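You operate a simulated robot arm through the tools that you are given. There is no shell and no other tool. Be economical: measure what you need, move in short steps, check, and stop when the job is done.

You are at the controls of a simulated two-armed robot. One attempt, no reset.

JOB
Find the lowest speed that holds 13.5 volts with the white load on.
Fine: field, motor and load on; raise the speed dial a step at a time and leave it at that step; then load off, then motor off.

The check looks at the end state, three seconds after you hand in, the way a careful person would. Anything else that was tipped, shoved, dropped, spilled or broken makes it a failure.

ROBOT AND FRAMES
Two 7-joint arms with two-finger parallel grippers on one trunk, on a base that drives. Base frame: it is fixed to the floor where the robot stands at the start and does not move with it; the origin is under the middle of the robot, x ahead of it, y to its left, z up. Units: m, degrees, N and s.
The left shoulder is at the start at [0.07, 0.177, 0.995], the right one opposite. With the tool pointing down near the work surface each hand reaches from about 0.28 to 0.72 m from the robot's upright axis, wherever it stands, measured 20 degrees to its own side. Places, roughly: field switch [0.6, 0, 0.8]; motor switch [0.3, 0.3, 0.8]; speed dial [0.5, 0.2, 0.9]; tension wheel [1.1, -0.1, 0.8]; volt display [0.6, 0.1, 0.9]; white load switch [0.6, -0.1, 0.8]; yellow load switch [0.7, -0.2, 0.8]. Payload 3.43 kg a hand.
Tool frame (each hand has its own): the origin (TCP) lies between the finger pads and is the grasp point; the fingertips stand 0.03 m ahead of it; z points along the fingers, y is the line along which they close. The gripper opens to 0.094 m. The fingers are 0.028 m wide and 0.01 m thick; the gripper's body (0.05 by 0.096 m) begins 0.055 m behind the TCP.
Orientation is that of the tool frame in the base frame, as a unit quaternion [x, y, z, w]. With the fingers straight down and closing along the base's y, the tool's x points along the base's -x, its y along +y and its z along -z.

CONTROLS
- The arms move only by the tool apply_moves. It takes "left_plan", "right_plan" or both (then of equal length, played together; a hand with none holds still); each is a list of rows, each a list of 3 entries, a list of its own where there are three numbers: the shift along the tool's x, y, z in units of 400 mm (1.0 is 400 mm), then the turn, a rotation vector about the tool's x, y, z in units of 120 degrees (1.0 is 120 degrees), then the opening, from 0 (shut) to 1 (fully open). In form: [[[x, y, z], [rx, ry, rz], jaw], ...]. A call has 1 to 10 rows; each row is the pose to reach, as a shift and turn from the pose commanded when the call began, along the tool's axes at that moment. A call with a number of a shift or a turn outside -1 to 1 is refused whole. Each row takes 0.2 s and may step no farther than 0.05 m and 8.6 degrees from the row before; otherwise, or with a gripper value out of range, the whole call is refused. A pose out of reach is approached as far as the arm can. The call stops where the force on the tool passes 90 N (or 10 N more than at its start, if that is more) or the arm is blocked; 0.2 s more then pass. The fingers move at their own pace (about 0.153 m/s each) and stop on an object; they squeeze with about 39 N. The grip force told is the motor's: it shows also when the fingers shut on nothing. Time passes only in rows, and 0.2 s behind the last, so rows that repeat a pose let the fingers close. The reply holds the time, the measured pose of the TCP, the force on the tool along the base axes, the opening and the grip force, in the units named above and with some noise, with the torque about the TCP (base axes, N m) and any sound that the robot's microphone picked up.
- Cameras (640 x 400 px; columns grow to the right, rows downward): "scene" is now at [0.1384, 0.0313, 1.3114]; the picture's right is [0.31, -0.95, 0.00], its down [-0.48, -0.16, -0.87] and it looks along [0.82, 0.27, -0.50] (base axes); focal length 247 px, centre (320, 200). "left" rides on the left gripper at [0.076, -0.014, -0.102] in its tool frame; the picture's right is [0.18, 0.98, 0.00], its down [-0.75, 0.14, -0.64] and it looks along [-0.63, 0.12, 0.77] (tool axes); focal length 243 px, centre (320, 200). "right" rides on the right gripper at [0.076, 0.014, -0.103] in its tool frame; the picture's right is [-0.18, 0.98, 0.00], its down [-0.75, -0.14, -0.64] and it looks along [-0.63, -0.12, 0.77] (tool axes); focal length 243 px, centre (320, 200). There is no depth. A picture from a camera that has moved, and an enlarged one, comes with that camera's place and axes in the base frame and with its lens. The place of the scene camera against the robot may be out by one fixed shift of up to 0.012 m in any direction.
- camera(camera): a new picture of that camera. No time passes.
- raise_lower(by): slides the trunk up (or, below 0, down) by that many m; the arms and the scene camera ride with it, the base frame stays. It gives what a move gives, with no picture.
- base_move(legs): drives the robot by 1 to 6 legs, each [ahead, turn to the left] in m and degrees, along the robot's own axes; the way and the turn of a leg run together, so that a leg with both is an arc; at most 1.5 m and 180 degrees a leg. The arms and the cameras ride along, it lands a little off, and it stops where it bumps. It gives what a move gives.
- aim_head(pan, tilt): turns the head with the scene camera to pan (to the left, within 86 degrees either way) and tilt (down, from -29 to 69), counted from straight ahead of the robot. It gives what a move gives.
- close_up(camera, box): a new picture of the part [left, top, right, bottom] of that camera's present view, enlarged. No time passes.
- job_done(): hands the job in; it is judged then, once.

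Work in short steps. Places have to be worked out from the pictures, the camera data and where the tool is seen: move nearer, look again, correct. Check each grasp and each placing, and mend what went wrong. You have 120 turns and 100 pictures in all, those below and enlarged ones among them. Open the grippers and draw the arms clear of the work before you hand the job in, unless the task says otherwise.

The tools are called after "Request:" by a JSON object that holds its "fn" and its "kwargs". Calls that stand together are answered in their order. apply_moves: Moves the arms, as the interface text tells. Its arguments: {"type":"object","properties":{"left_plan":{"type":"array"},"right_plan":{"type":"array"}},"required":[]} The other tools are called the same way: raise_lower (by) slides the trunk up or down; base_move (legs) drives the base; aim_head (pan, tilt) turns the head that bears the scene camera; camera (camera) takes a picture; close_up (camera, box) takes an enlarged picture of a part of a camera's view; job_done () hands the job in.

At the start:

```text
time_s: 0.0
left_tool_pos: [0.4817, 0.3347, 1.1776]
left_ee_rot: [0.0, 1.0, 0.0, 0.0]
left_contact_force: [-0.3, -1.2, 0.1]
left_moment: [0.0, 0.01, 0.03]
left_width: 0.094
left_finger_force: 0.1
right_tool_pos: [0.5059, -0.0778, 1.1669]
right_ee_rot: [0.0, 1.0, 0.0, 0.0]
right_contact_force: [0.6, 0.1, -0.1]
right_moment: [-0.02, 0.0, -0.02]
right_width: 0.0941
right_finger_force: 0.1
trunk travel left (down, up): [-0.575, 0.265]
robot x, y, heading: [-0.0019, 0.0032, 0.2]
head pan, tilt: [18.2, 30.0]
```

scene: 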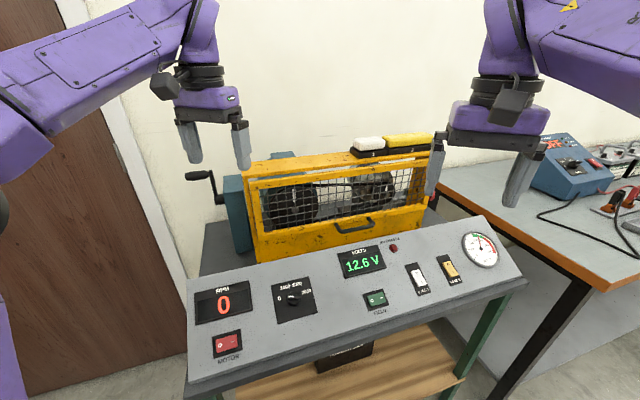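
right: 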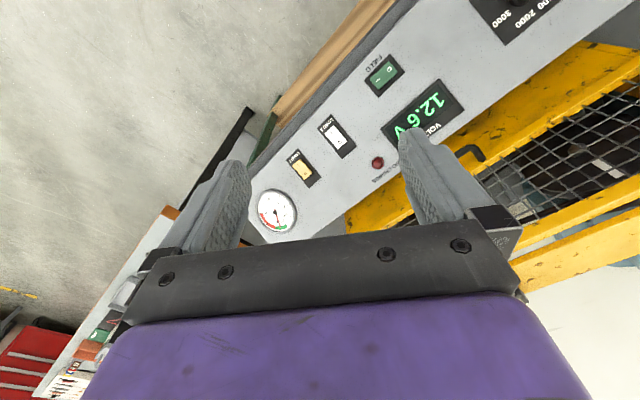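
left: 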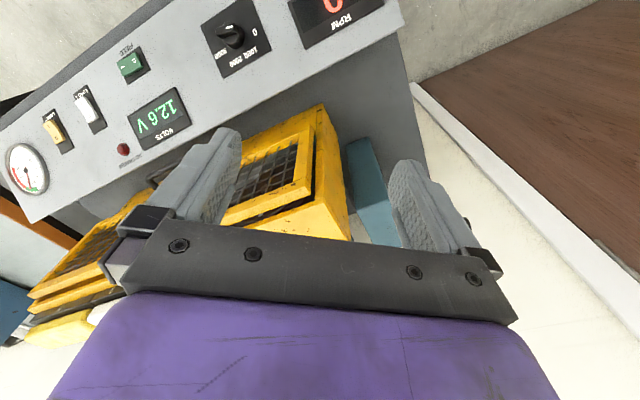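

The panel is in view with a sloped face; I take enlarged pictures to read the switches and the dial.

Request:
{"fn": "close_up", "kwargs": {"camera": "scene", "box": [180, 230, 340, 370]}}

Request:
{"fn": "close_up", "kwargs": {"camera": "scene", "box": [330, 210, 530, 335]}}

```text
2.86 times, centred on (260, 300) of scene
camera zoom: at [0.1384, 0.0313, 1.3114], right [0.31, -0.95, 0.0], down [-0.48, -0.16, -0.87], along [0.82, 0.27, -0.5], focal length 706 px, centre (491, -86)
```

zoom: 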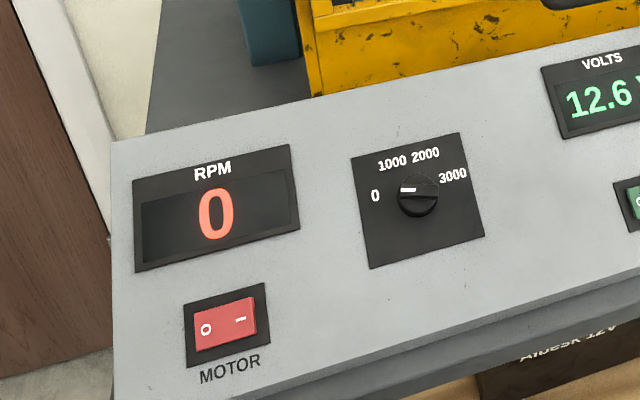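

```text
3.20 times, centred on (430, 272) of scene
camera zoom: at [0.1384, 0.0313, 1.3114], right [0.31, -0.95, 0.0], down [-0.48, -0.16, -0.87], along [0.82, 0.27, -0.5], focal length 791 px, centre (-32, -32)
```

zoom: 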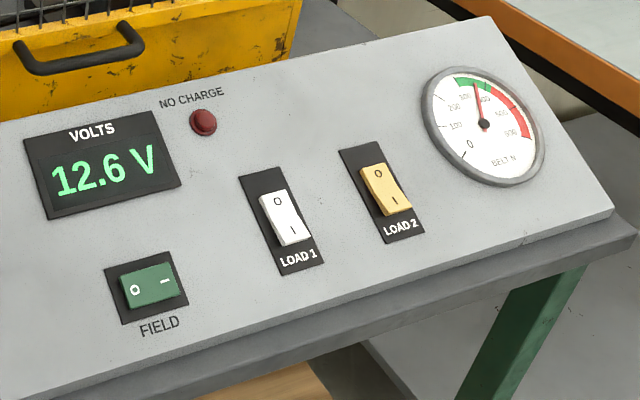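

The dial seems to be at 0 and all rockers off. I look closer at the dial and switches from the wrist cameras to refine their positions.

Request:
{"fn": "close_up", "kwargs": {"camera": "left", "box": [0, 0, 320, 200]}}

Request:
{"fn": "close_up", "kwargs": {"camera": "right", "box": [260, 30, 500, 180]}}

```text
2.00 times, centred on (160, 100) of left
camera zoom: at [0.4073, 0.3203, 1.2794], right [-0.18, 0.98, 0.0], down [0.75, 0.14, 0.64], along [0.63, 0.12, -0.77], focal length 485 px, centre (640, 400)
```

zoom: 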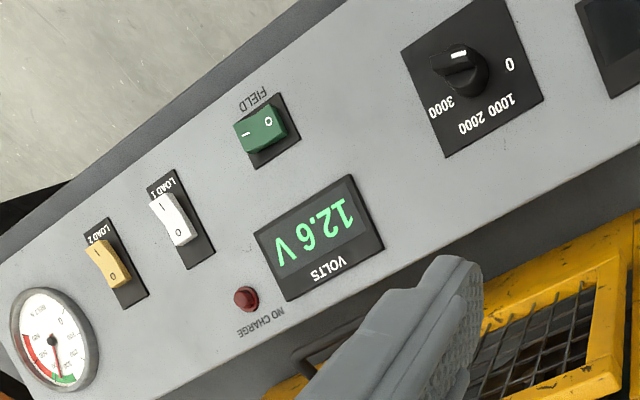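

```text
2.67 times, centred on (380, 105) of right
camera zoom: at [0.4305, -0.0652, 1.2708], right [0.18, 0.98, 0.0], down [0.75, -0.14, 0.64], along [0.63, -0.12, -0.77], focal length 647 px, centre (160, 453)
```

zoom: 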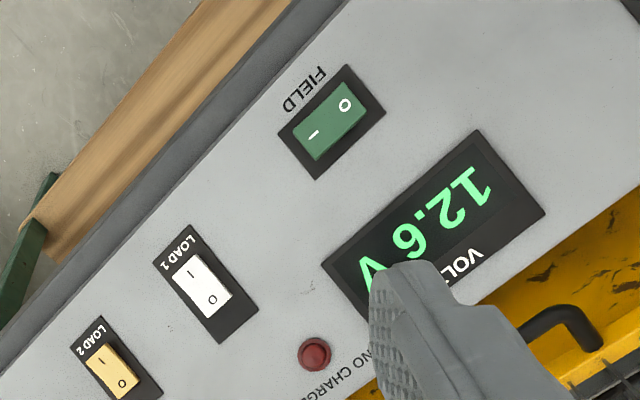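

Estimated from triangulation: field [0.55,0.02,0.81], white load [0.64,-0.07,0.83], dial [0.474,0.198,0.84], motor [0.35,0.30,0.805], panel yawed about 35° and sloped about 34°. I turn both hands square to the panel, at a height, fingers shut.

Request:
{"fn": "apply_moves", "kwargs": {"left_plan": [[[0.046, -0.048, 0.071], [-0.0146, -0.0457, -0.0477], 0], [[0.092, -0.096, 0.142], [-0.0292, -0.0914, -0.0954], 0], [[0.1375, -0.144, 0.2125], [-0.0437, -0.1371, -0.143], 0], [[0.183, -0.192, 0.283], [-0.0583, -0.1828, -0.1907], 0], [[0.229, -0.24, 0.354], [-0.0729, -0.2285, -0.2384], 0], [[0.275, -0.2875, 0.425], [-0.0875, -0.2742, -0.2861], 0], [[0.275, -0.2875, 0.425], [-0.0875, -0.2742, -0.2861], 0]], "right_plan": [[[0, 0.023, 0.067], [-0.0146, -0.0457, -0.0477], 0], [[0.001, 0.047, 0.133], [-0.0292, -0.0914, -0.0954], 0], [[0.001, 0.07, 0.2], [-0.0437, -0.1371, -0.143], 0], [[0.002, 0.093, 0.267], [-0.0583, -0.1828, -0.1907], 0], [[0.002, 0.117, 0.333], [-0.0729, -0.2285, -0.2384], 0], [[0.0025, 0.14, 0.4], [-0.0875, -0.2742, -0.2861], 0], [[0.0025, 0.14, 0.4], [-0.0875, -0.2742, -0.2861], 0]]}}

Request:
{"fn": "camera", "kwargs": {"camera": "scene"}}

Request:
{"fn": "camera", "kwargs": {"camera": "right"}}

Request:
{"fn": "camera", "kwargs": {"camera": "left"}}

```text
time_s: 1.6
left_tool_pos: [0.4453, 0.3681, 1.0204]
left_ee_rot: [-0.264, 0.925, 0.081, 0.26]
left_contact_force: [-0.1, -0.1, 0.1]
left_moment: [0.0, 0.02, -0.01]
left_width: 0.0
left_finger_force: 33.3
left hand out of reach, approached as far as the arm can: row 4, 5, 6, 7
right_tool_pos: [0.5064, -0.0226, 1.0057]
right_ee_rot: [-0.291, 0.911, 0.09, 0.279]
right_contact_force: [0.3, 0.2, 0.8]
right_moment: [0.01, 0.01, 0.0]
right_width: 0.0
right_finger_force: 32.9
trunk travel left (down, up): [-0.575, 0.265]
robot x, y, heading: [-0.0001, -0.0043, -0.2]
head pan, tilt: [18.2, 30.0]
```

```text
92 pictures are left
camera scene: at [0.1381, 0.0314, 1.3115], right [0.31, -0.95, 0.0], down [-0.48, -0.16, -0.87], along [0.82, 0.27, -0.5], focal length 247 px, centre (320, 200)
```

scene: 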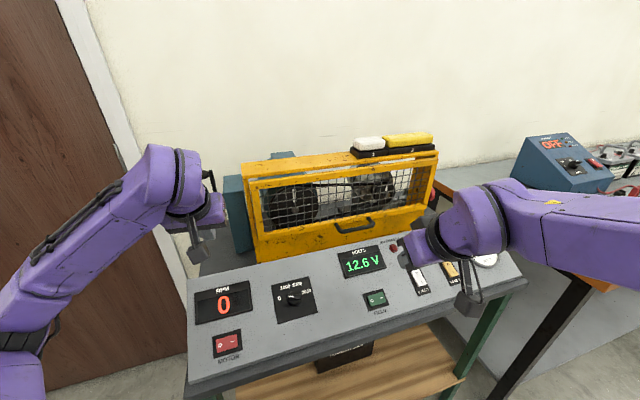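

```text
91 pictures are left
camera right: at [0.3987, -0.0816, 1.0497], right [-0.45, 0.89, 0.1], down [0.3, 0.04, 0.95], along [0.84, 0.46, -0.28], focal length 243 px, centre (320, 200)
```

right: 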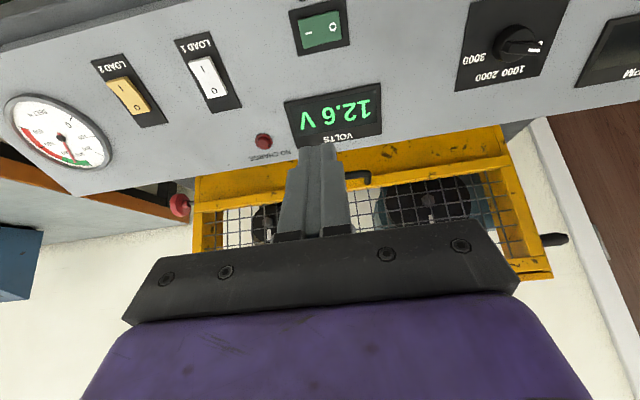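

```text
90 pictures are left
camera left: at [0.3531, 0.2927, 1.0676], right [-0.66, 0.75, -0.08], down [0.19, 0.27, 0.94], along [0.73, 0.6, -0.32], focal length 243 px, centre (320, 200)
```

left: 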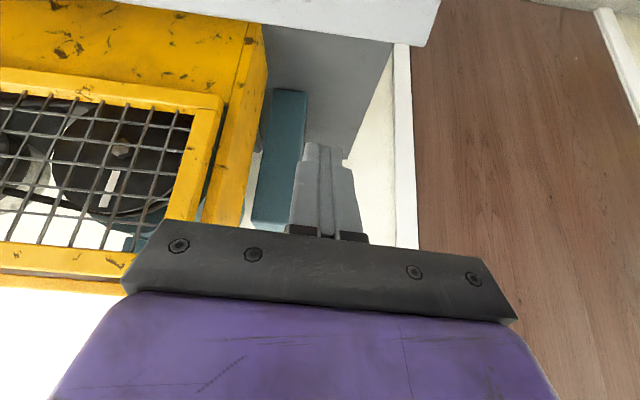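

The right hand is square to the panel as wanted. I bring it down over the "I" side of the field rocker, stopping about 4–5 cm short.

Request:
{"fn": "apply_moves", "kwargs": {"right_plan": [[[0.034, 0, 0.075], [0, 0, 0], 0], [[0.067, -0.001, 0.15], [0, 0, 0], 0], [[0.1, -0.001, 0.225], [0, 0, 0], 0], [[0.1345, -0.002, 0.3], [0, 0, 0], 0]]}}

Request:
{"fn": "camera", "kwargs": {"camera": "right"}}

Request:
{"fn": "close_up", "kwargs": {"camera": "scene", "box": [330, 220, 490, 320]}}

```text
time_s: 2.6
left_tool_pos: [0.4452, 0.3684, 1.0199]
left_ee_rot: [-0.264, 0.926, 0.082, 0.259]
left_contact_force: [0.4, 0.1, -0.3]
left_moment: [-0.04, 0.0, 0.02]
left_width: 0.0002
left_finger_force: 33.0
right_tool_pos: [0.5333, -0.0187, 0.8818]
right_ee_rot: [-0.294, 0.911, 0.091, 0.276]
right_contact_force: [-0.8, 0.2, -0.3]
right_moment: [0.02, 0.03, 0.0]
right_width: 0.0002
right_finger_force: 33.2
right hand out of reach, approached as far as the arm can: row 4
trunk travel left (down, up): [-0.575, 0.265]
robot x, y, heading: [0.0028, 0.0041, -0.2]
head pan, tilt: [18.2, 30.0]
```

```text
89 pictures are left
camera right: at [0.428, -0.0783, 0.9268], right [-0.45, 0.89, 0.1], down [0.3, 0.04, 0.95], along [0.84, 0.46, -0.29], focal length 243 px, centre (320, 200)
```

right: 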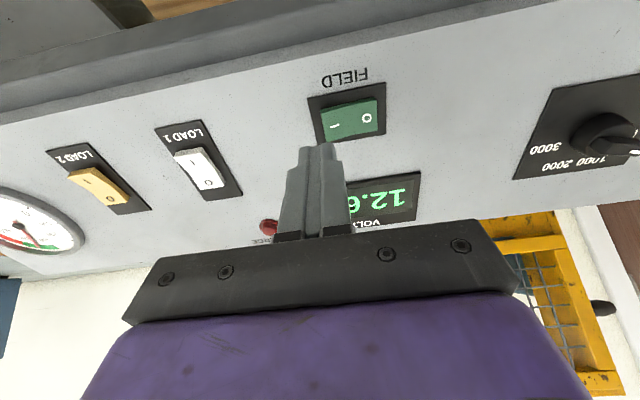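

```text
4.00 times, centred on (410, 270) of scene
camera zoom: at [0.1396, 0.031, 1.3113], right [0.31, -0.95, 0.0], down [-0.48, -0.16, -0.87], along [0.82, 0.27, -0.5], focal length 988 px, centre (-40, -80)
```

zoom: 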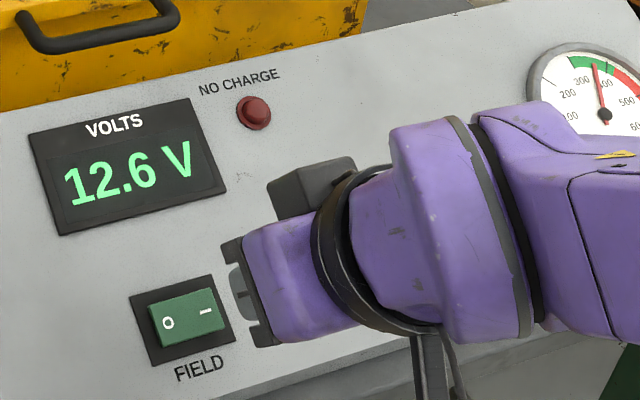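

The right hand reached its limit because of the skewed angle. It's better to put the robot square to the panel, so first I draw the right hand back and raise the trunk before driving.

Request:
{"fn": "apply_moves", "kwargs": {"right_plan": [[[0, 0, -0.1], [0, 0, 0], 0], [[0, 0, -0.2], [0, 0, 0], 0], [[0, 0, -0.3], [0, 0, 0], 0]]}}

Request:
{"fn": "raise_lower", "kwargs": {"by": 0.22}}

```text
time_s: 3.4
left_tool_pos: [0.4437, 0.3669, 1.0201]
left_ee_rot: [-0.263, 0.926, 0.081, 0.259]
left_contact_force: [-0.7, 0.1, -0.2]
left_moment: [0.02, -0.02, -0.02]
left_width: 0.0003
left_finger_force: 32.9
right_tool_pos: [0.4869, -0.0572, 0.9805]
right_ee_rot: [-0.292, 0.911, 0.091, 0.277]
right_contact_force: [-0.3, -0.6, -1.2]
right_moment: [-0.02, -0.01, 0.01]
right_width: 0.0
right_finger_force: 33.4
right hand out of reach, approached as far as the arm can: row 3
trunk travel left (down, up): [-0.575, 0.265]
robot x, y, heading: [-0.0007, 0.0008, -0.0]
head pan, tilt: [18.2, 30.0]
```

```text
time_s: 5.7
left_tool_pos: [0.4448, 0.3677, 1.2405]
left_ee_rot: [-0.265, 0.925, 0.082, 0.259]
left_contact_force: [-1.0, -0.6, -0.5]
left_moment: [0.01, 0.0, 0.0]
left_width: 0.0
left_finger_force: 33.4
right_tool_pos: [0.4868, -0.0562, 1.2001]
right_ee_rot: [-0.291, 0.911, 0.091, 0.277]
right_contact_force: [0.4, 0.7, 0.3]
right_moment: [0.03, -0.01, 0.01]
right_width: 0.0
right_finger_force: 32.7
trunk travel left (down, up): [-0.795, 0.045]
robot x, y, heading: [-0.0002, 0.0016, -0.1]
head pan, tilt: [18.2, 30.0]
```

The hands are up at 1.2 m, clear of the rig. I back off, sidestep to the right and turn to face the panel squarely (heading about 35°).

Request:
{"fn": "base_move", "kwargs": {"legs": [[-0.15, 0], [0, -45], [0.26, 0], [0, 80]]}}

Request:
{"fn": "aim_head", "kwargs": {"pan": 0, "tilt": 42}}

Request:
{"fn": "camera", "kwargs": {"camera": "scene"}}

```text
time_s: 14.0
left_tool_pos: [0.1981, 0.367, 1.2404]
left_ee_rot: [-0.522, 0.809, 0.153, 0.224]
left_contact_force: [-0.7, -0.9, -0.1]
left_moment: [0.0, 0.0, 0.0]
left_width: 0.0
left_finger_force: 33.4
right_tool_pos: [0.4697, 0.0395, 1.2003]
right_ee_rot: [-0.544, 0.787, 0.167, 0.239]
right_contact_force: [0.1, 0.7, 0.3]
right_moment: [-0.02, 0.03, 0.0]
right_width: 0.0001
right_finger_force: 32.8
trunk travel left (down, up): [-0.795, 0.045]
robot x, y, heading: [0.0293, -0.1837, 33.8]
head pan, tilt: [18.2, 30.0]
```

```text
time_s: 14.8
left_tool_pos: [0.1968, 0.3688, 1.2391]
left_ee_rot: [-0.522, 0.808, 0.154, 0.225]
left_contact_force: [0.1, 0.8, 0.1]
left_moment: [-0.03, 0.01, 0.0]
left_width: 0.0
left_finger_force: 33.0
right_tool_pos: [0.4698, 0.04, 1.2005]
right_ee_rot: [-0.545, 0.786, 0.167, 0.239]
right_contact_force: [0.4, -0.4, 0.5]
right_moment: [-0.01, -0.02, 0.02]
right_width: 0.0
right_finger_force: 33.3
trunk travel left (down, up): [-0.795, 0.045]
robot x, y, heading: [0.0338, -0.1838, 33.7]
head pan, tilt: [0.0, 42.0]
```

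```text
87 pictures are left
camera scene: at [0.146, -0.107, 1.5132], right [0.56, -0.83, 0.0], down [-0.56, -0.37, -0.74], along [0.62, 0.41, -0.67], focal length 247 px, centre (320, 200)
```

scene: 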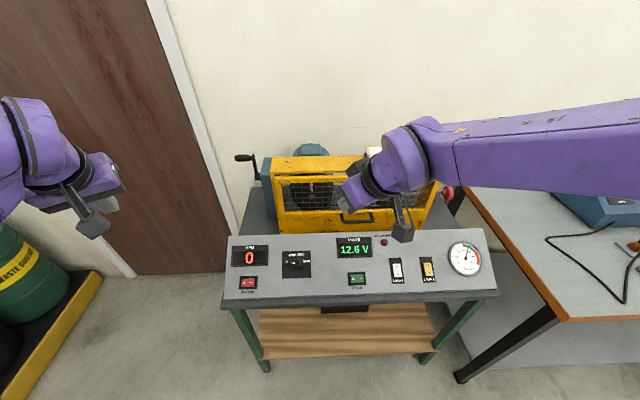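

The robot now faces the panel squarely, and the triangulation agrees: field [0.554,0.024], white [0.643,-0.07], motor [0.352,0.30], dial [0.468,0.203]. I turn both hands square to the panel again, above the motor and field rockers.

Request:
{"fn": "apply_moves", "kwargs": {"left_plan": [[[0.0756, -0.064, 0.0405], [0.0285, -0.0044, 0.042], 0], [[0.151, -0.128, 0.081], [0.0571, -0.0087, 0.0841], 0], [[0.2268, -0.192, 0.1215], [0.0856, -0.0131, 0.1262], 0], [[0.3024, -0.256, 0.162], [0.1142, -0.0174, 0.1682], 0], [[0.378, -0.32, 0.2025], [0.1427, -0.0218, 0.2103], 0], [[0.378, -0.32, 0.2025], [0.1427, -0.0218, 0.2103], 0]], "right_plan": [[[0.094, -0.003, 0.0271], [0.0315, 0, 0.0466], 0], [[0.188, -0.007, 0.0542], [0.063, 0, 0.0931], 0], [[0.282, -0.01, 0.0813], [0.0946, 0, 0.1397], 0], [[0.376, -0.013, 0.1084], [0.1261, 0, 0.1862], 0], [[0.47, -0.017, 0.1355], [0.1576, 0, 0.2328], 0], [[0.47, -0.017, 0.1355], [0.1576, 0, 0.2328], 0]]}}

Request:
{"fn": "camera", "kwargs": {"camera": "scene"}}

```text
time_s: 16.2
left_tool_pos: [0.304, 0.2007, 1.0974]
left_ee_rot: [-0.29, 0.911, 0.088, 0.28]
left_contact_force: [-0.1, 0.5, 0.0]
left_moment: [-0.02, -0.04, 0.02]
left_width: 0.0
left_finger_force: 32.9
left hand out of reach, approached as far as the arm can: row 1, 2, 3, 4, 5, 6
right_tool_pos: [0.5453, -0.2195, 1.0227]
right_ee_rot: [-0.311, 0.909, 0.106, 0.257]
right_contact_force: [0.5, 0.2, 0.1]
right_moment: [-0.04, -0.03, 0.0]
right_width: 0.0003
right_finger_force: 33.4
right hand out of reach, approached as far as the arm can: row 1, 2, 3, 4, 5, 6
trunk travel left (down, up): [-0.795, 0.045]
robot x, y, heading: [0.0356, -0.1848, 33.9]
head pan, tilt: [0.0, 42.0]
```

```text
86 pictures are left
camera scene: at [0.1447, -0.107, 1.5133], right [0.56, -0.83, 0.0], down [-0.56, -0.37, -0.74], along [0.62, 0.41, -0.67], focal length 247 px, centre (320, 200)
```

scene: 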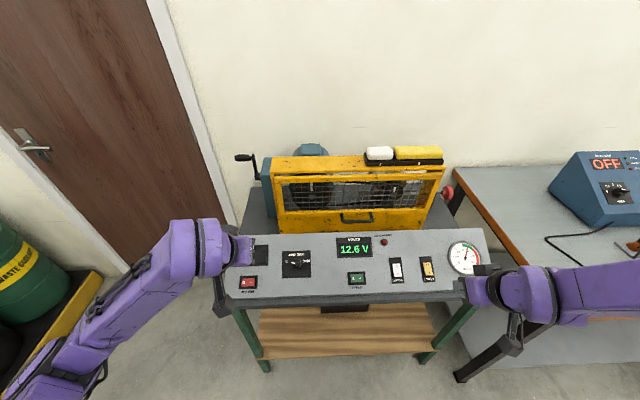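

Out-of-reach notes mean the tilted tool is too near the body. I back the robot off by 0.13 m.

Request:
{"fn": "base_move", "kwargs": {"legs": [[-0.13, 0]]}}

```text
time_s: 17.5
left_tool_pos: [0.1992, 0.1313, 1.0954]
left_ee_rot: [-0.291, 0.911, 0.089, 0.277]
left_contact_force: [-0.6, -0.4, 0.2]
left_moment: [-0.01, -0.01, -0.04]
left_width: 0.0
left_finger_force: 32.9
right_tool_pos: [0.4412, -0.2904, 1.0217]
right_ee_rot: [-0.313, 0.908, 0.107, 0.256]
right_contact_force: [0.7, 0.4, 0.3]
right_moment: [-0.05, 0.02, -0.01]
right_width: 0.0004
right_finger_force: 32.9
trunk travel left (down, up): [-0.795, 0.045]
robot x, y, heading: [-0.0758, -0.2539, 33.8]
head pan, tilt: [0.0, 42.0]
```

I send a null move to see where the commanded reference poses are.

Request:
{"fn": "apply_moves", "kwargs": {"left_plan": [[[0, 0, 0], [0, 0, 0], 0], [[0, 0, 0.02], [0, 0, 0], 0]], "right_plan": [[[0, 0, 0], [0, 0, 0], 0], [[0, 0, 0.02], [0, 0, 0], 0]]}}

```text
time_s: 18.1
left_tool_pos: [0.2028, 0.1314, 1.0902]
left_ee_rot: [-0.291, 0.911, 0.09, 0.278]
left_contact_force: [0.3, -0.3, 0.1]
left_moment: [0.02, 0.03, 0.0]
left_width: 0.0
left_finger_force: 32.7
right_tool_pos: [0.4451, -0.2893, 1.0159]
right_ee_rot: [-0.314, 0.908, 0.108, 0.255]
right_contact_force: [-0.8, -0.3, -0.5]
right_moment: [-0.01, -0.02, 0.03]
right_width: 0.0002
right_finger_force: 32.6
trunk travel left (down, up): [-0.795, 0.045]
robot x, y, heading: [-0.0745, -0.2543, 33.9]
head pan, tilt: [0.0, 42.0]
```

The reference follows the actual pose, good. I move the left hand to stand off over the motor "I" side and the right one over the field "I" side.

Request:
{"fn": "apply_moves", "kwargs": {"left_plan": [[[-0.009, 0.0155, 0.078], [0, 0, 0], 0], [[-0.018, 0.031, 0.156], [0, 0, 0], 0], [[-0.027, 0.0465, 0.2345], [0, 0, 0], 0], [[-0.036, 0.062, 0.313], [0, 0, 0], 0], [[-0.045, 0.0775, 0.391], [0, 0, 0], 0], [[-0.054, 0.093, 0.469], [0, 0, 0], 0]], "right_plan": [[[-0.05, 0.069, 0.065], [0.005, -0.003, 0.002], 0], [[-0.101, 0.138, 0.13], [0.01, -0.006, 0.005], 0], [[-0.151, 0.207, 0.195], [0.015, -0.009, 0.007], 0], [[-0.201, 0.276, 0.26], [0.02, -0.012, 0.009], 0], [[-0.252, 0.345, 0.325], [0.025, -0.015, 0.012], 0], [[-0.302, 0.414, 0.39], [0.029, -0.017, 0.014], 0]]}}

Request:
{"fn": "camera", "kwargs": {"camera": "scene"}}

Request:
{"fn": "camera", "kwargs": {"camera": "right"}}

Request:
{"fn": "camera", "kwargs": {"camera": "left"}}

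```text
time_s: 19.5
left_tool_pos: [0.3183, 0.2002, 0.9982]
left_ee_rot: [-0.277, 0.921, 0.11, 0.25]
left_contact_force: [0.0, 0.3, -1.1]
left_moment: [-0.03, -0.01, 0.0]
left_width: 0.0
left_finger_force: 33.1
left hand out of reach, approached as far as the arm can: row 1, 2, 3, 4, 5, 6
right_tool_pos: [0.6167, -0.1171, 0.977]
right_ee_rot: [-0.328, 0.904, 0.113, 0.249]
right_contact_force: [-0.1, -0.1, 0.5]
right_moment: [-0.01, 0.06, 0.0]
right_width: 0.0002
right_finger_force: 33.2
right hand out of reach, approached as far as the arm can: row 1, 2, 3, 4, 5, 6
trunk travel left (down, up): [-0.795, 0.045]
robot x, y, heading: [-0.0724, -0.2555, 34.0]
head pan, tilt: [0.0, 42.0]
```

```text
85 pictures are left
camera scene: at [0.041, -0.1756, 1.5128], right [0.56, -0.83, 0.0], down [-0.56, -0.37, -0.74], along [0.62, 0.41, -0.67], focal length 247 px, centre (320, 200)
```

scene: 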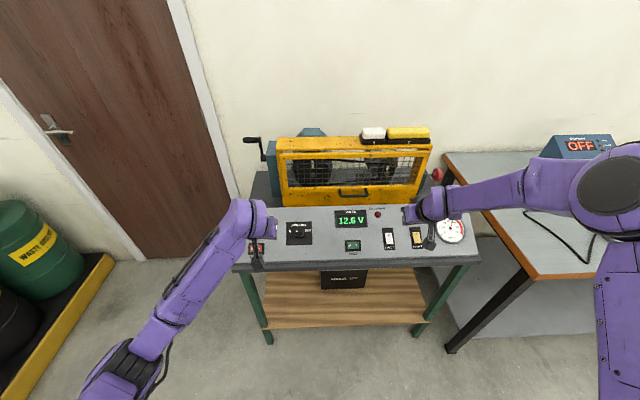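

```text
84 pictures are left
camera right: at [0.5186, -0.1864, 1.0247], right [-0.52, 0.84, 0.14], down [0.35, 0.06, 0.94], along [0.78, 0.53, -0.33], focal length 243 px, centre (320, 200)
```

right: 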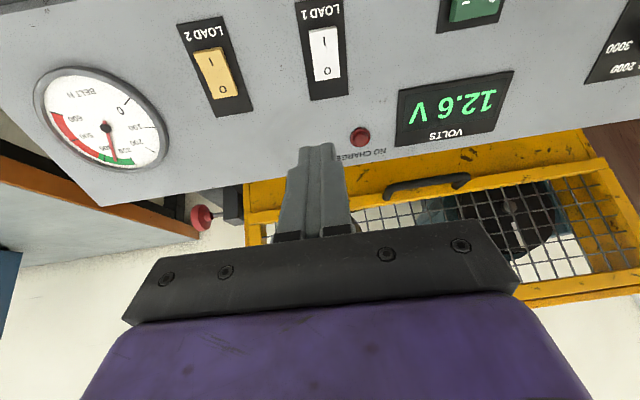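

```text
83 pictures are left
camera left: at [0.2319, 0.1182, 1.0459], right [-0.69, 0.72, -0.03], down [0.21, 0.24, 0.95], along [0.69, 0.65, -0.32], focal length 243 px, centre (320, 200)
```

left: 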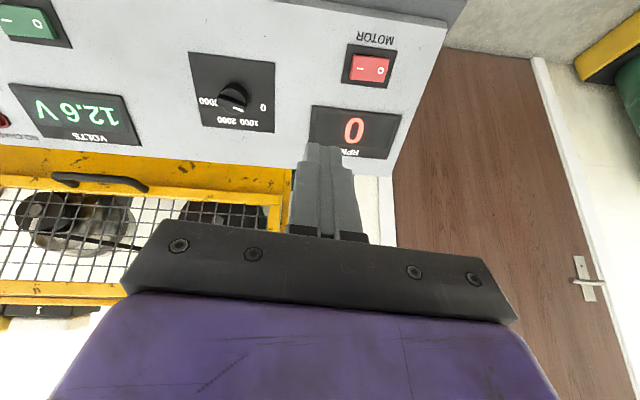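

Tilted forward this far, the wrists are at their limit. Vertical tools have the documented reach and can press the rockers too, so I turn both hands upright (yaw 35°) over the motor and field rockers.

Request:
{"fn": "apply_moves", "kwargs": {"left_plan": [[[-0.0305, 0.029, 0.05], [0.007, 0.0657, -0.004], 0], [[-0.061, 0.058, 0.1], [0.014, 0.1315, -0.008], 0], [[-0.0915, 0.0874, 0.151], [0.021, 0.197, -0.012], 0], [[-0.122, 0.1165, 0.201], [0.028, 0.263, -0.016], 0], [[-0.122, 0.1165, 0.201], [0.028, 0.263, -0.016], 0]], "right_plan": [[[-0.018, 0.084, 0.022], [0.008, 0.0657, 0.009], 0], [[-0.0355, 0.1675, 0.0445], [0.0155, 0.1315, 0.018], 0], [[-0.053, 0.251, 0.067], [0.023, 0.197, 0.027], 0], [[-0.071, 0.335, 0.089], [0.031, 0.263, 0.0365], 0], [[-0.071, 0.335, 0.089], [0.031, 0.263, 0.0365], 0]]}}

Request:
{"fn": "camera", "kwargs": {"camera": "scene"}}

Request:
{"fn": "camera", "kwargs": {"camera": "right"}}

Request:
{"fn": "camera", "kwargs": {"camera": "left"}}

```text
time_s: 20.7
left_tool_pos: [0.3562, 0.2864, 0.9618]
left_ee_rot: [-0.304, 0.953, 0.0, 0.002]
left_contact_force: [0.9, -0.3, -0.2]
left_moment: [-0.05, -0.02, 0.02]
left_width: 0.0
left_finger_force: 33.1
right_tool_pos: [0.5589, 0.0108, 0.9708]
right_ee_rot: [-0.305, 0.952, 0.001, 0.002]
right_contact_force: [-0.3, -0.5, 0.3]
right_moment: [-0.01, -0.04, 0.0]
right_width: 0.0001
right_finger_force: 33.0
trunk travel left (down, up): [-0.795, 0.045]
robot x, y, heading: [-0.0738, -0.2581, 34.0]
head pan, tilt: [0.0, 42.0]
```

```text
82 pictures are left
camera scene: at [0.0376, -0.1804, 1.5134], right [0.56, -0.83, 0.0], down [-0.56, -0.37, -0.74], along [0.62, 0.41, -0.67], focal length 247 px, centre (320, 200)
```

scene: 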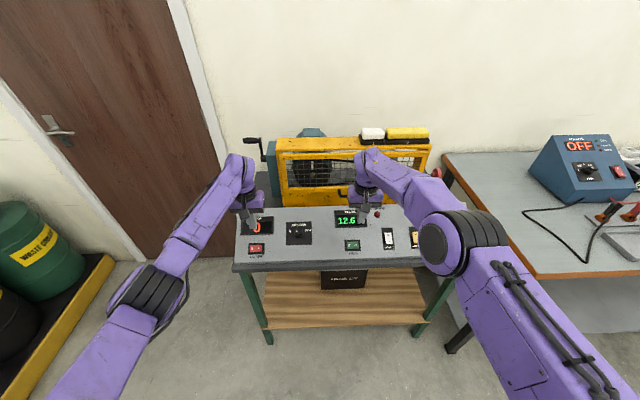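

```text
81 pictures are left
camera right: at [0.4879, -0.0236, 1.0749], right [-0.42, 0.91, 0.0], down [0.69, 0.32, 0.65], along [0.58, 0.27, -0.76], focal length 243 px, centre (320, 200)
```

right: 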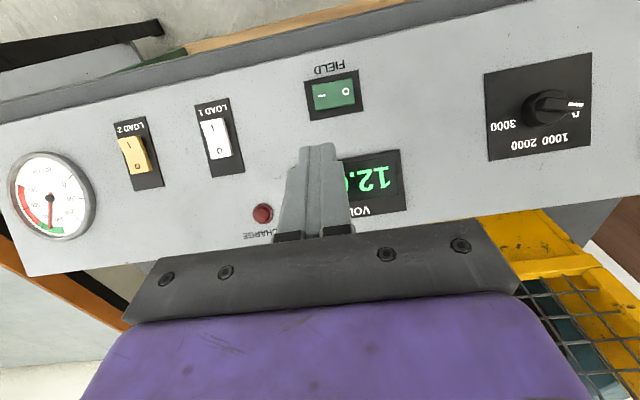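

```text
80 pictures are left
camera left: at [0.3039, 0.23, 1.064], right [-0.72, 0.69, 0.0], down [0.53, 0.55, 0.64], along [0.45, 0.46, -0.76], focal length 243 px, centre (320, 200)
```

left: 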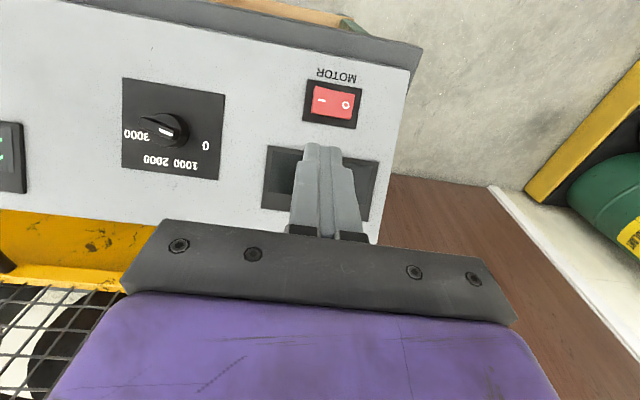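

Both hands reach exactly now, and pictures put the field "I" side at [0.559,0.011,0.813]. I lower the right hand to just above it, shifted slightly downslope for the sloped contact.

Request:
{"fn": "apply_moves", "kwargs": {"right_plan": [[[0.03, -0.0085, 0.09], [0, 0, 0], 0], [[0.03, -0.0085, 0.18], [0, 0, 0], 0], [[0.03, -0.0085, 0.265], [0, 0, 0], 0]]}}

Request:
{"fn": "camera", "kwargs": {"camera": "right"}}

```text
time_s: 21.5
left_tool_pos: [0.3595, 0.286, 0.9584]
left_ee_rot: [-0.305, 0.952, 0.0, 0.0]
left_contact_force: [0.2, 0.4, -0.3]
left_moment: [-0.01, 0.01, 0.01]
left_width: 0.0
left_finger_force: 32.5
right_tool_pos: [0.5528, 0.0024, 0.8637]
right_ee_rot: [-0.304, 0.953, 0.003, 0.001]
right_contact_force: [0.6, 0.9, -0.4]
right_moment: [0.0, 0.01, 0.03]
right_width: 0.0
right_finger_force: 32.8
trunk travel left (down, up): [-0.795, 0.045]
robot x, y, heading: [-0.0756, -0.2558, 33.9]
head pan, tilt: [0.0, 42.0]
```

```text
79 pictures are left
camera right: at [0.4814, -0.032, 0.9674], right [-0.42, 0.91, 0.0], down [0.7, 0.32, 0.64], along [0.58, 0.27, -0.76], focal length 243 px, centre (320, 200)
```

right: 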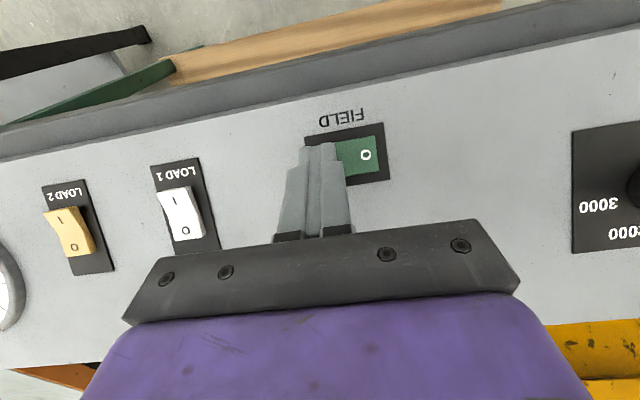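

The tip is right over the "I" half. I press down in small steps.

Request:
{"fn": "apply_moves", "kwargs": {"right_plan": [[[0, 0, 0.0125], [0, 0, 0], 0], [[0, 0, 0.025], [0, 0, 0], 0], [[0, 0, 0.0325], [0, 0, 0], 0], [[0, 0, 0.04], [0, 0, 0], 0]]}}

```text
time_s: 22.5
left_tool_pos: [0.356, 0.2869, 0.9616]
left_ee_rot: [-0.305, 0.952, -0.001, 0.002]
left_contact_force: [-0.2, -0.5, 0.5]
left_moment: [0.0, -0.04, 0.0]
left_width: 0.0
left_finger_force: 32.3
right_tool_pos: [0.5513, 0.0012, 0.854]
right_ee_rot: [-0.303, 0.953, 0.003, 0.007]
right_contact_force: [3.1, 3.5, 19.9]
right_moment: [0.4, -0.22, -0.04]
right_width: 0.0
right_finger_force: 33.4
trunk travel left (down, up): [-0.795, 0.045]
robot x, y, heading: [-0.0778, -0.2553, 34.0]
head pan, tilt: [0.0, 42.0]
```

Contact at about 20 N, no click yet; I press a few millimetres further.

Request:
{"fn": "apply_moves", "kwargs": {"right_plan": [[[0, 0, 0.0075], [0, 0, 0], 0], [[0, 0, 0.015], [0, 0, 0], 0]]}}

Request:
{"fn": "camera", "kwargs": {"camera": "right"}}

```text
time_s: 23.1
left_tool_pos: [0.3542, 0.285, 0.9637]
left_ee_rot: [-0.304, 0.953, 0.0, 0.004]
left_contact_force: [-0.1, 0.0, 0.7]
left_moment: [-0.02, -0.02, -0.01]
left_width: 0.0
left_finger_force: 32.7
right_tool_pos: [0.5481, 0.0011, 0.8524]
right_ee_rot: [-0.303, 0.953, 0.004, 0.008]
right_contact_force: [11.2, 2.8, 41.9]
right_moment: [0.72, -0.57, -0.17]
right_width: 0.0
right_finger_force: 33.1
right hand out of reach, approached as far as the arm can: row 1, 2
trunk travel left (down, up): [-0.795, 0.045]
robot x, y, heading: [-0.0775, -0.2582, 34.1]
head pan, tilt: [0.0, 42.0]
```

```text
78 pictures are left
camera right: at [0.4763, -0.0339, 0.9548], right [-0.42, 0.91, 0.0], down [0.69, 0.31, 0.66], along [0.6, 0.28, -0.75], focal length 243 px, centre (320, 200)
```

right: 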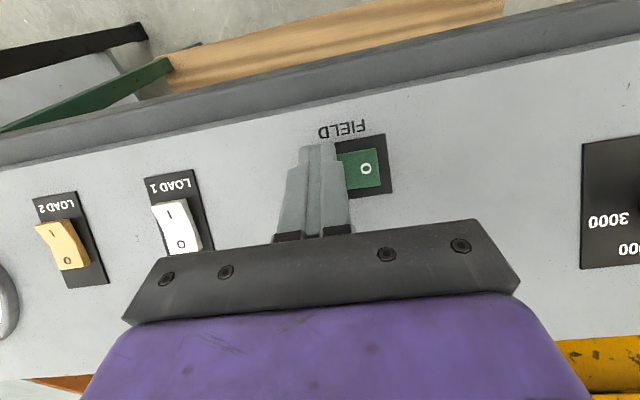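

42 N and no click, and the arm is near its low limit. I lift 3 cm and look at the rocker.

Request:
{"fn": "apply_moves", "kwargs": {"right_plan": [[[0, 0, -0.075], [0, 0, 0], 0], [[0, -0.06, -0.15], [0, 0, 0], 0]]}}

Request:
{"fn": "close_up", "kwargs": {"camera": "right", "box": [160, 80, 440, 255]}}

Request:
{"fn": "close_up", "kwargs": {"camera": "scene", "box": [230, 190, 490, 350]}}

```text
time_s: 23.7
left_tool_pos: [0.3565, 0.2843, 0.9609]
left_ee_rot: [-0.305, 0.952, 0.001, 0.002]
left_contact_force: [-0.7, 0.4, 0.7]
left_moment: [0.03, -0.02, -0.01]
left_width: 0.0
left_finger_force: 32.8
right_tool_pos: [0.5598, -0.0218, 0.903]
right_ee_rot: [-0.304, 0.953, 0.002, 0.001]
right_contact_force: [-0.2, -0.2, -0.1]
right_moment: [0.03, 0.0, -0.01]
right_width: 0.0
right_finger_force: 33.2
trunk travel left (down, up): [-0.795, 0.045]
robot x, y, heading: [-0.0767, -0.2571, 34.0]
head pan, tilt: [0.0, 42.0]
```

```text
2.29 times, centred on (300, 168) of right
camera zoom: at [0.4888, -0.0547, 1.0071], right [-0.42, 0.91, 0.01], down [0.7, 0.32, 0.64], along [0.58, 0.27, -0.76], focal length 555 px, centre (366, 274)
```

zoom: 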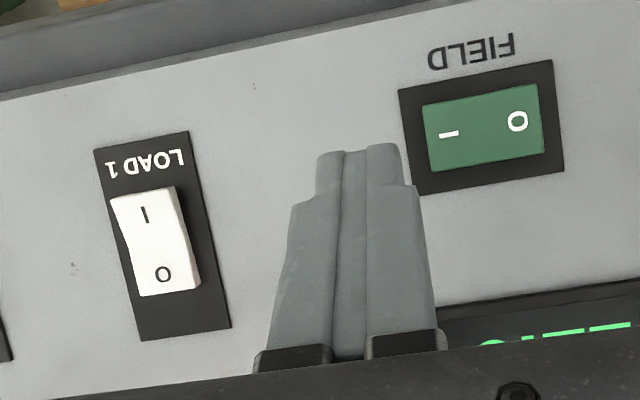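

```text
2.46 times, centred on (360, 270) of scene
camera zoom: at [0.0371, -0.1823, 1.5132], right [0.56, -0.83, 0.0], down [-0.56, -0.37, -0.74], along [0.62, 0.41, -0.67], focal length 608 px, centre (222, 28)
```

zoom: 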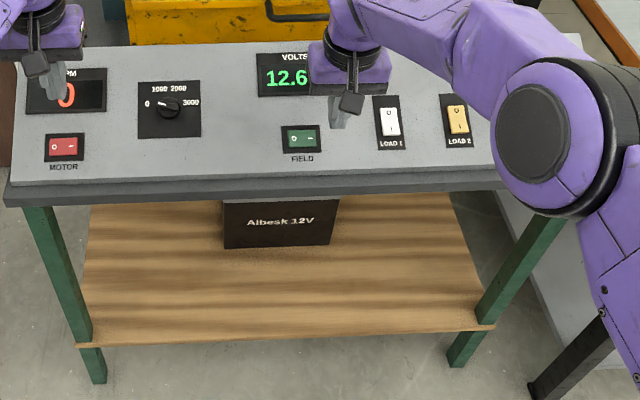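

I compare the field rocker with the untouched motor rocker in a stronger enlargement.

Request:
{"fn": "close_up", "kwargs": {"camera": "scene", "box": [335, 230, 375, 255]}}

Request:
{"fn": "close_up", "kwargs": {"camera": "left", "box": [290, 70, 370, 120]}}

Request:
{"fn": "close_up", "kwargs": {"camera": "right", "box": [330, 100, 410, 150]}}

```text
16.00 times, centred on (355, 242) of scene
camera zoom: at [0.0371, -0.1823, 1.5132], right [0.56, -0.83, 0.0], down [-0.56, -0.37, -0.74], along [0.62, 0.41, -0.67], focal length 3953 px, centre (-240, -480)
```

zoom: 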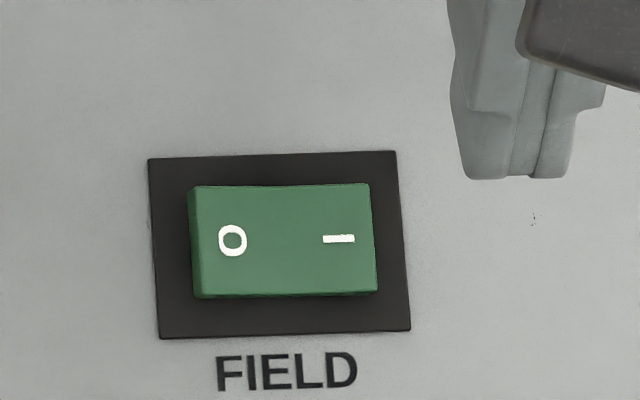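

```text
8.00 times, centred on (330, 95) of left
camera zoom: at [0.3033, 0.2287, 1.0642], right [-0.72, 0.69, 0.0], down [0.53, 0.55, 0.65], along [0.45, 0.46, -0.76], focal length 1941 px, centre (240, 1040)
```

zoom: 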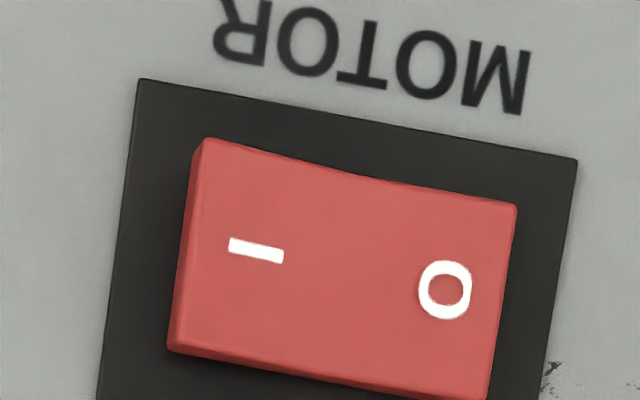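

```text
8.00 times, centred on (370, 125) of right
camera zoom: at [0.4888, -0.0547, 1.0071], right [-0.42, 0.91, 0.01], down [0.7, 0.32, 0.64], along [0.58, 0.27, -0.76], focal length 1941 px, centre (-80, 800)
```

zoom: 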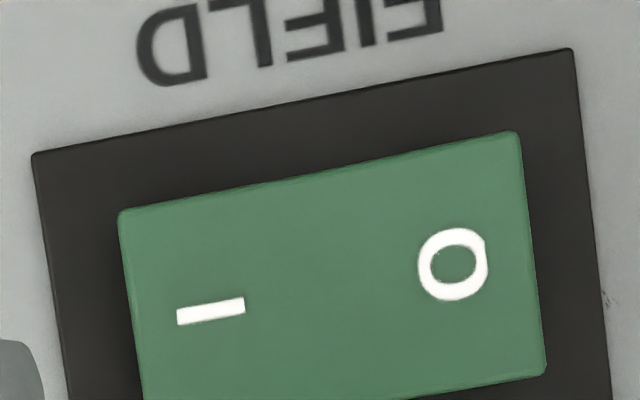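

The field rocker now lies down on its "I" side (its O end stands proud), so field is on. I lift the right hand over the white load, raise the left, then lower the trunk a little for better low reach.

Request:
{"fn": "apply_moves", "kwargs": {"left_plan": [[[0, 0, -0.05], [0, 0, 0], 0], [[0, 0, -0.1], [0, 0, 0], 0], [[0, 0, -0.1], [0, 0, 0], 0], [[0, 0, -0.1], [0, 0, 0], 0]], "right_plan": [[[0, 0, -0.1], [0, 0, 0], 0], [[0, -0.06, -0.2], [0, 0, 0], 0], [[-0.013, -0.15, -0.25], [0, 0, 0], 0], [[-0.026, -0.227, -0.25], [0, 0, 0], 0]]}}

Request:
{"fn": "raise_lower", "kwargs": {"by": -0.09}}

Request:
{"fn": "camera", "kwargs": {"camera": "left"}}

Request:
{"fn": "camera", "kwargs": {"camera": "right"}}

```text
time_s: 24.7
left_tool_pos: [0.3572, 0.2865, 1.0003]
left_ee_rot: [-0.305, 0.952, 0.001, 0.001]
left_contact_force: [-0.4, -0.2, 1.0]
left_moment: [0.01, 0.01, 0.0]
left_width: 0.0
left_finger_force: 33.0
right_tool_pos: [0.6231, -0.0875, 1.0041]
right_ee_rot: [-0.303, 0.953, 0.002, 0.001]
right_contact_force: [0.0, -0.2, 0.9]
right_moment: [0.03, -0.02, -0.01]
right_width: 0.0
right_finger_force: 33.4
trunk travel left (down, up): [-0.795, 0.045]
robot x, y, heading: [-0.075, -0.2586, 34.0]
head pan, tilt: [0.0, 42.0]
```

```text
time_s: 26.0
left_tool_pos: [0.3565, 0.2866, 0.9104]
left_ee_rot: [-0.305, 0.952, 0.0, 0.001]
left_contact_force: [-0.1, 0.3, 0.2]
left_moment: [-0.01, 0.02, -0.01]
left_width: 0.0
left_finger_force: 33.1
right_tool_pos: [0.6217, -0.0867, 0.9136]
right_ee_rot: [-0.303, 0.953, 0.002, 0.002]
right_contact_force: [0.3, 0.5, 0.7]
right_moment: [-0.01, 0.04, 0.01]
right_width: 0.0002
right_finger_force: 32.8
trunk travel left (down, up): [-0.705, 0.135]
robot x, y, heading: [-0.076, -0.2591, 34.1]
head pan, tilt: [0.0, 42.0]
```

```text
72 pictures are left
camera left: at [0.3041, 0.2306, 1.0133], right [-0.72, 0.69, 0.0], down [0.53, 0.55, 0.64], along [0.45, 0.46, -0.77], focal length 243 px, centre (320, 200)
```

left: 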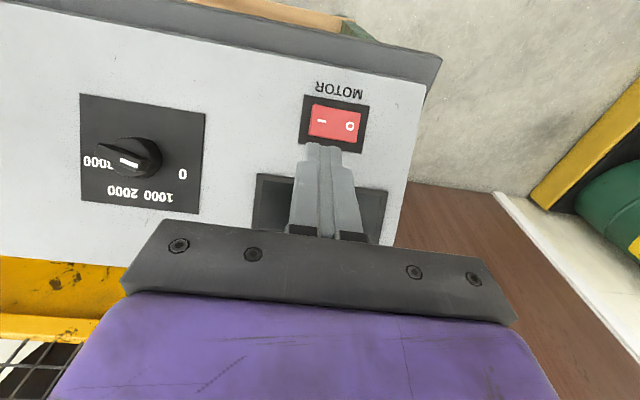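

```text
71 pictures are left
camera right: at [0.552, -0.1211, 1.0177], right [-0.42, 0.91, 0.0], down [0.69, 0.32, 0.65], along [0.58, 0.27, -0.76], focal length 243 px, centre (320, 200)
```

right: 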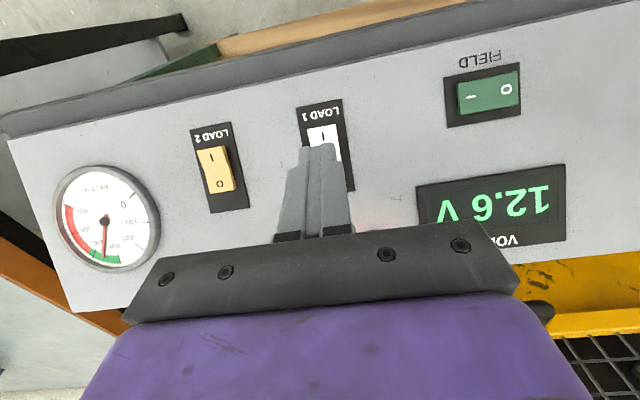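

The red lamp glows dimly, confirming field on. I press the motor's "I" side with the left hand, in shrinking steps.

Request:
{"fn": "apply_moves", "kwargs": {"left_plan": [[[0.019, -0.009, 0.06], [0, 0, 0], 0], [[0.019, -0.009, 0.12], [0, 0, 0], 0], [[0.019, -0.009, 0.14], [0, 0, 0], 0], [[0.019, -0.009, 0.15], [0, 0, 0], 0], [[0.019, -0.009, 0.16], [0, 0, 0], 0]]}}

Request:
{"fn": "camera", "kwargs": {"camera": "left"}}

```text
time_s: 27.2
left_tool_pos: [0.3517, 0.2784, 0.856]
left_ee_rot: [-0.304, 0.953, 0.003, 0.008]
left_contact_force: [3.2, 9.0, 47.3]
left_moment: [0.99, -0.38, -0.01]
left_width: 0.0
left_finger_force: 32.8
right_tool_pos: [0.6198, -0.0892, 0.9176]
right_ee_rot: [-0.304, 0.953, 0.003, 0.005]
right_contact_force: [-0.1, 0.1, 0.3]
right_moment: [-0.03, 0.02, 0.01]
right_width: 0.0
right_finger_force: 32.9
trunk travel left (down, up): [-0.705, 0.135]
robot x, y, heading: [-0.0731, -0.2574, 33.6]
head pan, tilt: [0.0, 42.0]
```

```text
70 pictures are left
camera left: at [0.2982, 0.2212, 0.9568], right [-0.72, 0.69, 0.0], down [0.52, 0.54, 0.66], along [0.46, 0.47, -0.76], focal length 243 px, centre (320, 200)
```

left: 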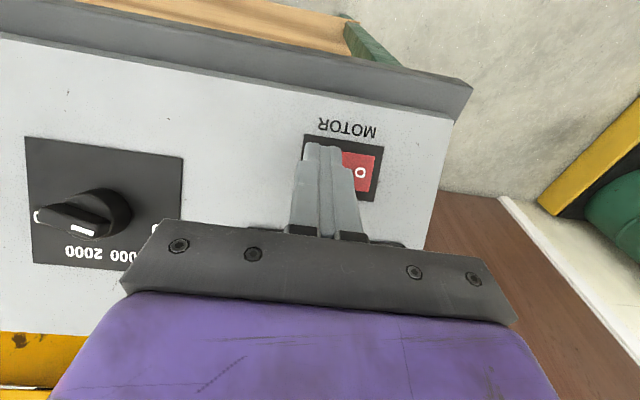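

47 N of contact; I lift off and look at the rocker.

Request:
{"fn": "apply_moves", "kwargs": {"left_plan": [[[0, 0, -0.075], [0, 0, 0], 0], [[0, 0, -0.15], [0, 0, 0], 0], [[0, 0, -0.15], [0, 0, 0], 0]]}}

Request:
{"fn": "close_up", "kwargs": {"camera": "left", "box": [270, 60, 430, 160]}}

Request:
{"fn": "camera", "kwargs": {"camera": "scene"}}

```text
time_s: 28.0
left_tool_pos: [0.3524, 0.2793, 0.9035]
left_ee_rot: [-0.305, 0.952, 0.0, -0.001]
left_contact_force: [-0.1, 0.4, -0.1]
left_moment: [-0.02, 0.06, 0.02]
left_width: 0.0001
left_finger_force: 32.9
right_tool_pos: [0.6232, -0.0876, 0.9128]
right_ee_rot: [-0.304, 0.953, 0.002, 0.001]
right_contact_force: [0.1, 1.2, 0.4]
right_moment: [0.0, -0.01, 0.01]
right_width: 0.0
right_finger_force: 33.0
trunk travel left (down, up): [-0.705, 0.135]
robot x, y, heading: [-0.0755, -0.2554, 33.7]
head pan, tilt: [0.0, 42.0]
```

```text
4.00 times, centred on (350, 110) of left
camera zoom: at [0.3007, 0.2234, 1.0079], right [-0.72, 0.69, 0.0], down [0.53, 0.55, 0.64], along [0.44, 0.46, -0.77], focal length 970 px, centre (200, 560)
```

zoom: 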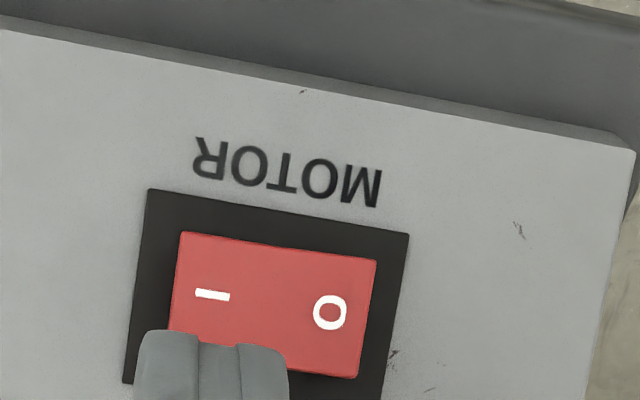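

```text
68 pictures are left
camera scene: at [0.04, -0.1779, 1.4229], right [0.56, -0.83, 0.0], down [-0.56, -0.37, -0.74], along [0.62, 0.41, -0.67], focal length 247 px, centre (320, 200)
```

scene: 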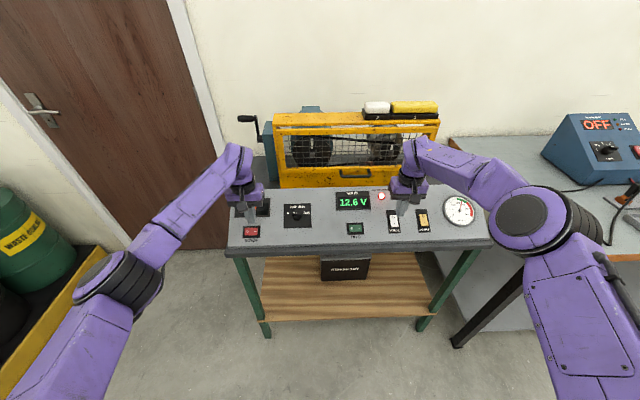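

The motor rocker is down on "I" and the NO CHARGE lamp is lit. Next I press the white load's lower "I" end with the right hand.

Request:
{"fn": "apply_moves", "kwargs": {"right_plan": [[[0.003, 0, 0.05], [0, 0, 0], 0], [[0.003, 0, 0.1], [0, 0, 0], 0], [[0.003, 0, 0.12], [0, 0, 0], 0], [[0.003, 0, 0.135], [0, 0, 0], 0], [[0.003, 0, 0.145], [0, 0, 0], 0]]}}

Request:
{"fn": "camera", "kwargs": {"camera": "right"}}

```text
time_s: 29.2
left_tool_pos: [0.3527, 0.2785, 0.9078]
left_ee_rot: [-0.304, 0.953, 0.001, 0.002]
left_contact_force: [0.1, -0.3, 0.5]
left_moment: [-0.02, -0.01, 0.01]
left_width: 0.0002
left_finger_force: 33.2
right_tool_pos: [0.6216, -0.0874, 0.8557]
right_ee_rot: [-0.304, 0.953, 0.003, 0.003]
right_contact_force: [-1.0, -1.6, 5.4]
right_moment: [-0.04, -0.02, 0.05]
right_width: 0.0
right_finger_force: 32.4
trunk travel left (down, up): [-0.705, 0.135]
robot x, y, heading: [-0.0752, -0.2523, 33.8]
head pan, tilt: [0.0, 42.0]
```

```text
67 pictures are left
camera right: at [0.5506, -0.1214, 0.9601], right [-0.42, 0.91, 0.0], down [0.69, 0.32, 0.65], along [0.59, 0.27, -0.76], focal length 243 px, centre (320, 200)
```

right: 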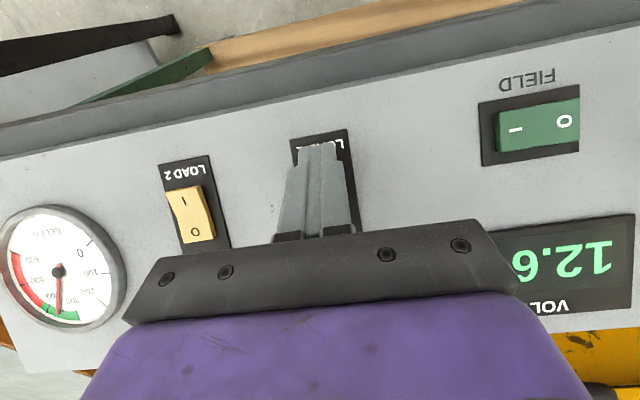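

Only a light touch (5 N); I press 6 mm further.

Request:
{"fn": "apply_moves", "kwargs": {"right_plan": [[[0, 0, 0.0075], [0, 0, 0], 0], [[0, 0, 0.015], [0, 0, 0], 0]]}}

```text
time_s: 29.8
left_tool_pos: [0.3495, 0.2781, 0.9093]
left_ee_rot: [-0.305, 0.952, -0.001, 0.003]
left_contact_force: [0.6, -0.7, 0.2]
left_moment: [0.0, -0.01, -0.03]
left_width: 0.0001
left_finger_force: 32.9
right_tool_pos: [0.6191, -0.0888, 0.8545]
right_ee_rot: [-0.303, 0.953, 0.003, 0.004]
right_contact_force: [-5.9, -4.9, 24.4]
right_moment: [0.12, -0.09, 0.0]
right_width: 0.0
right_finger_force: 32.7
trunk travel left (down, up): [-0.705, 0.135]
robot x, y, heading: [-0.0766, -0.2543, 33.8]
head pan, tilt: [0.0, 42.0]
```

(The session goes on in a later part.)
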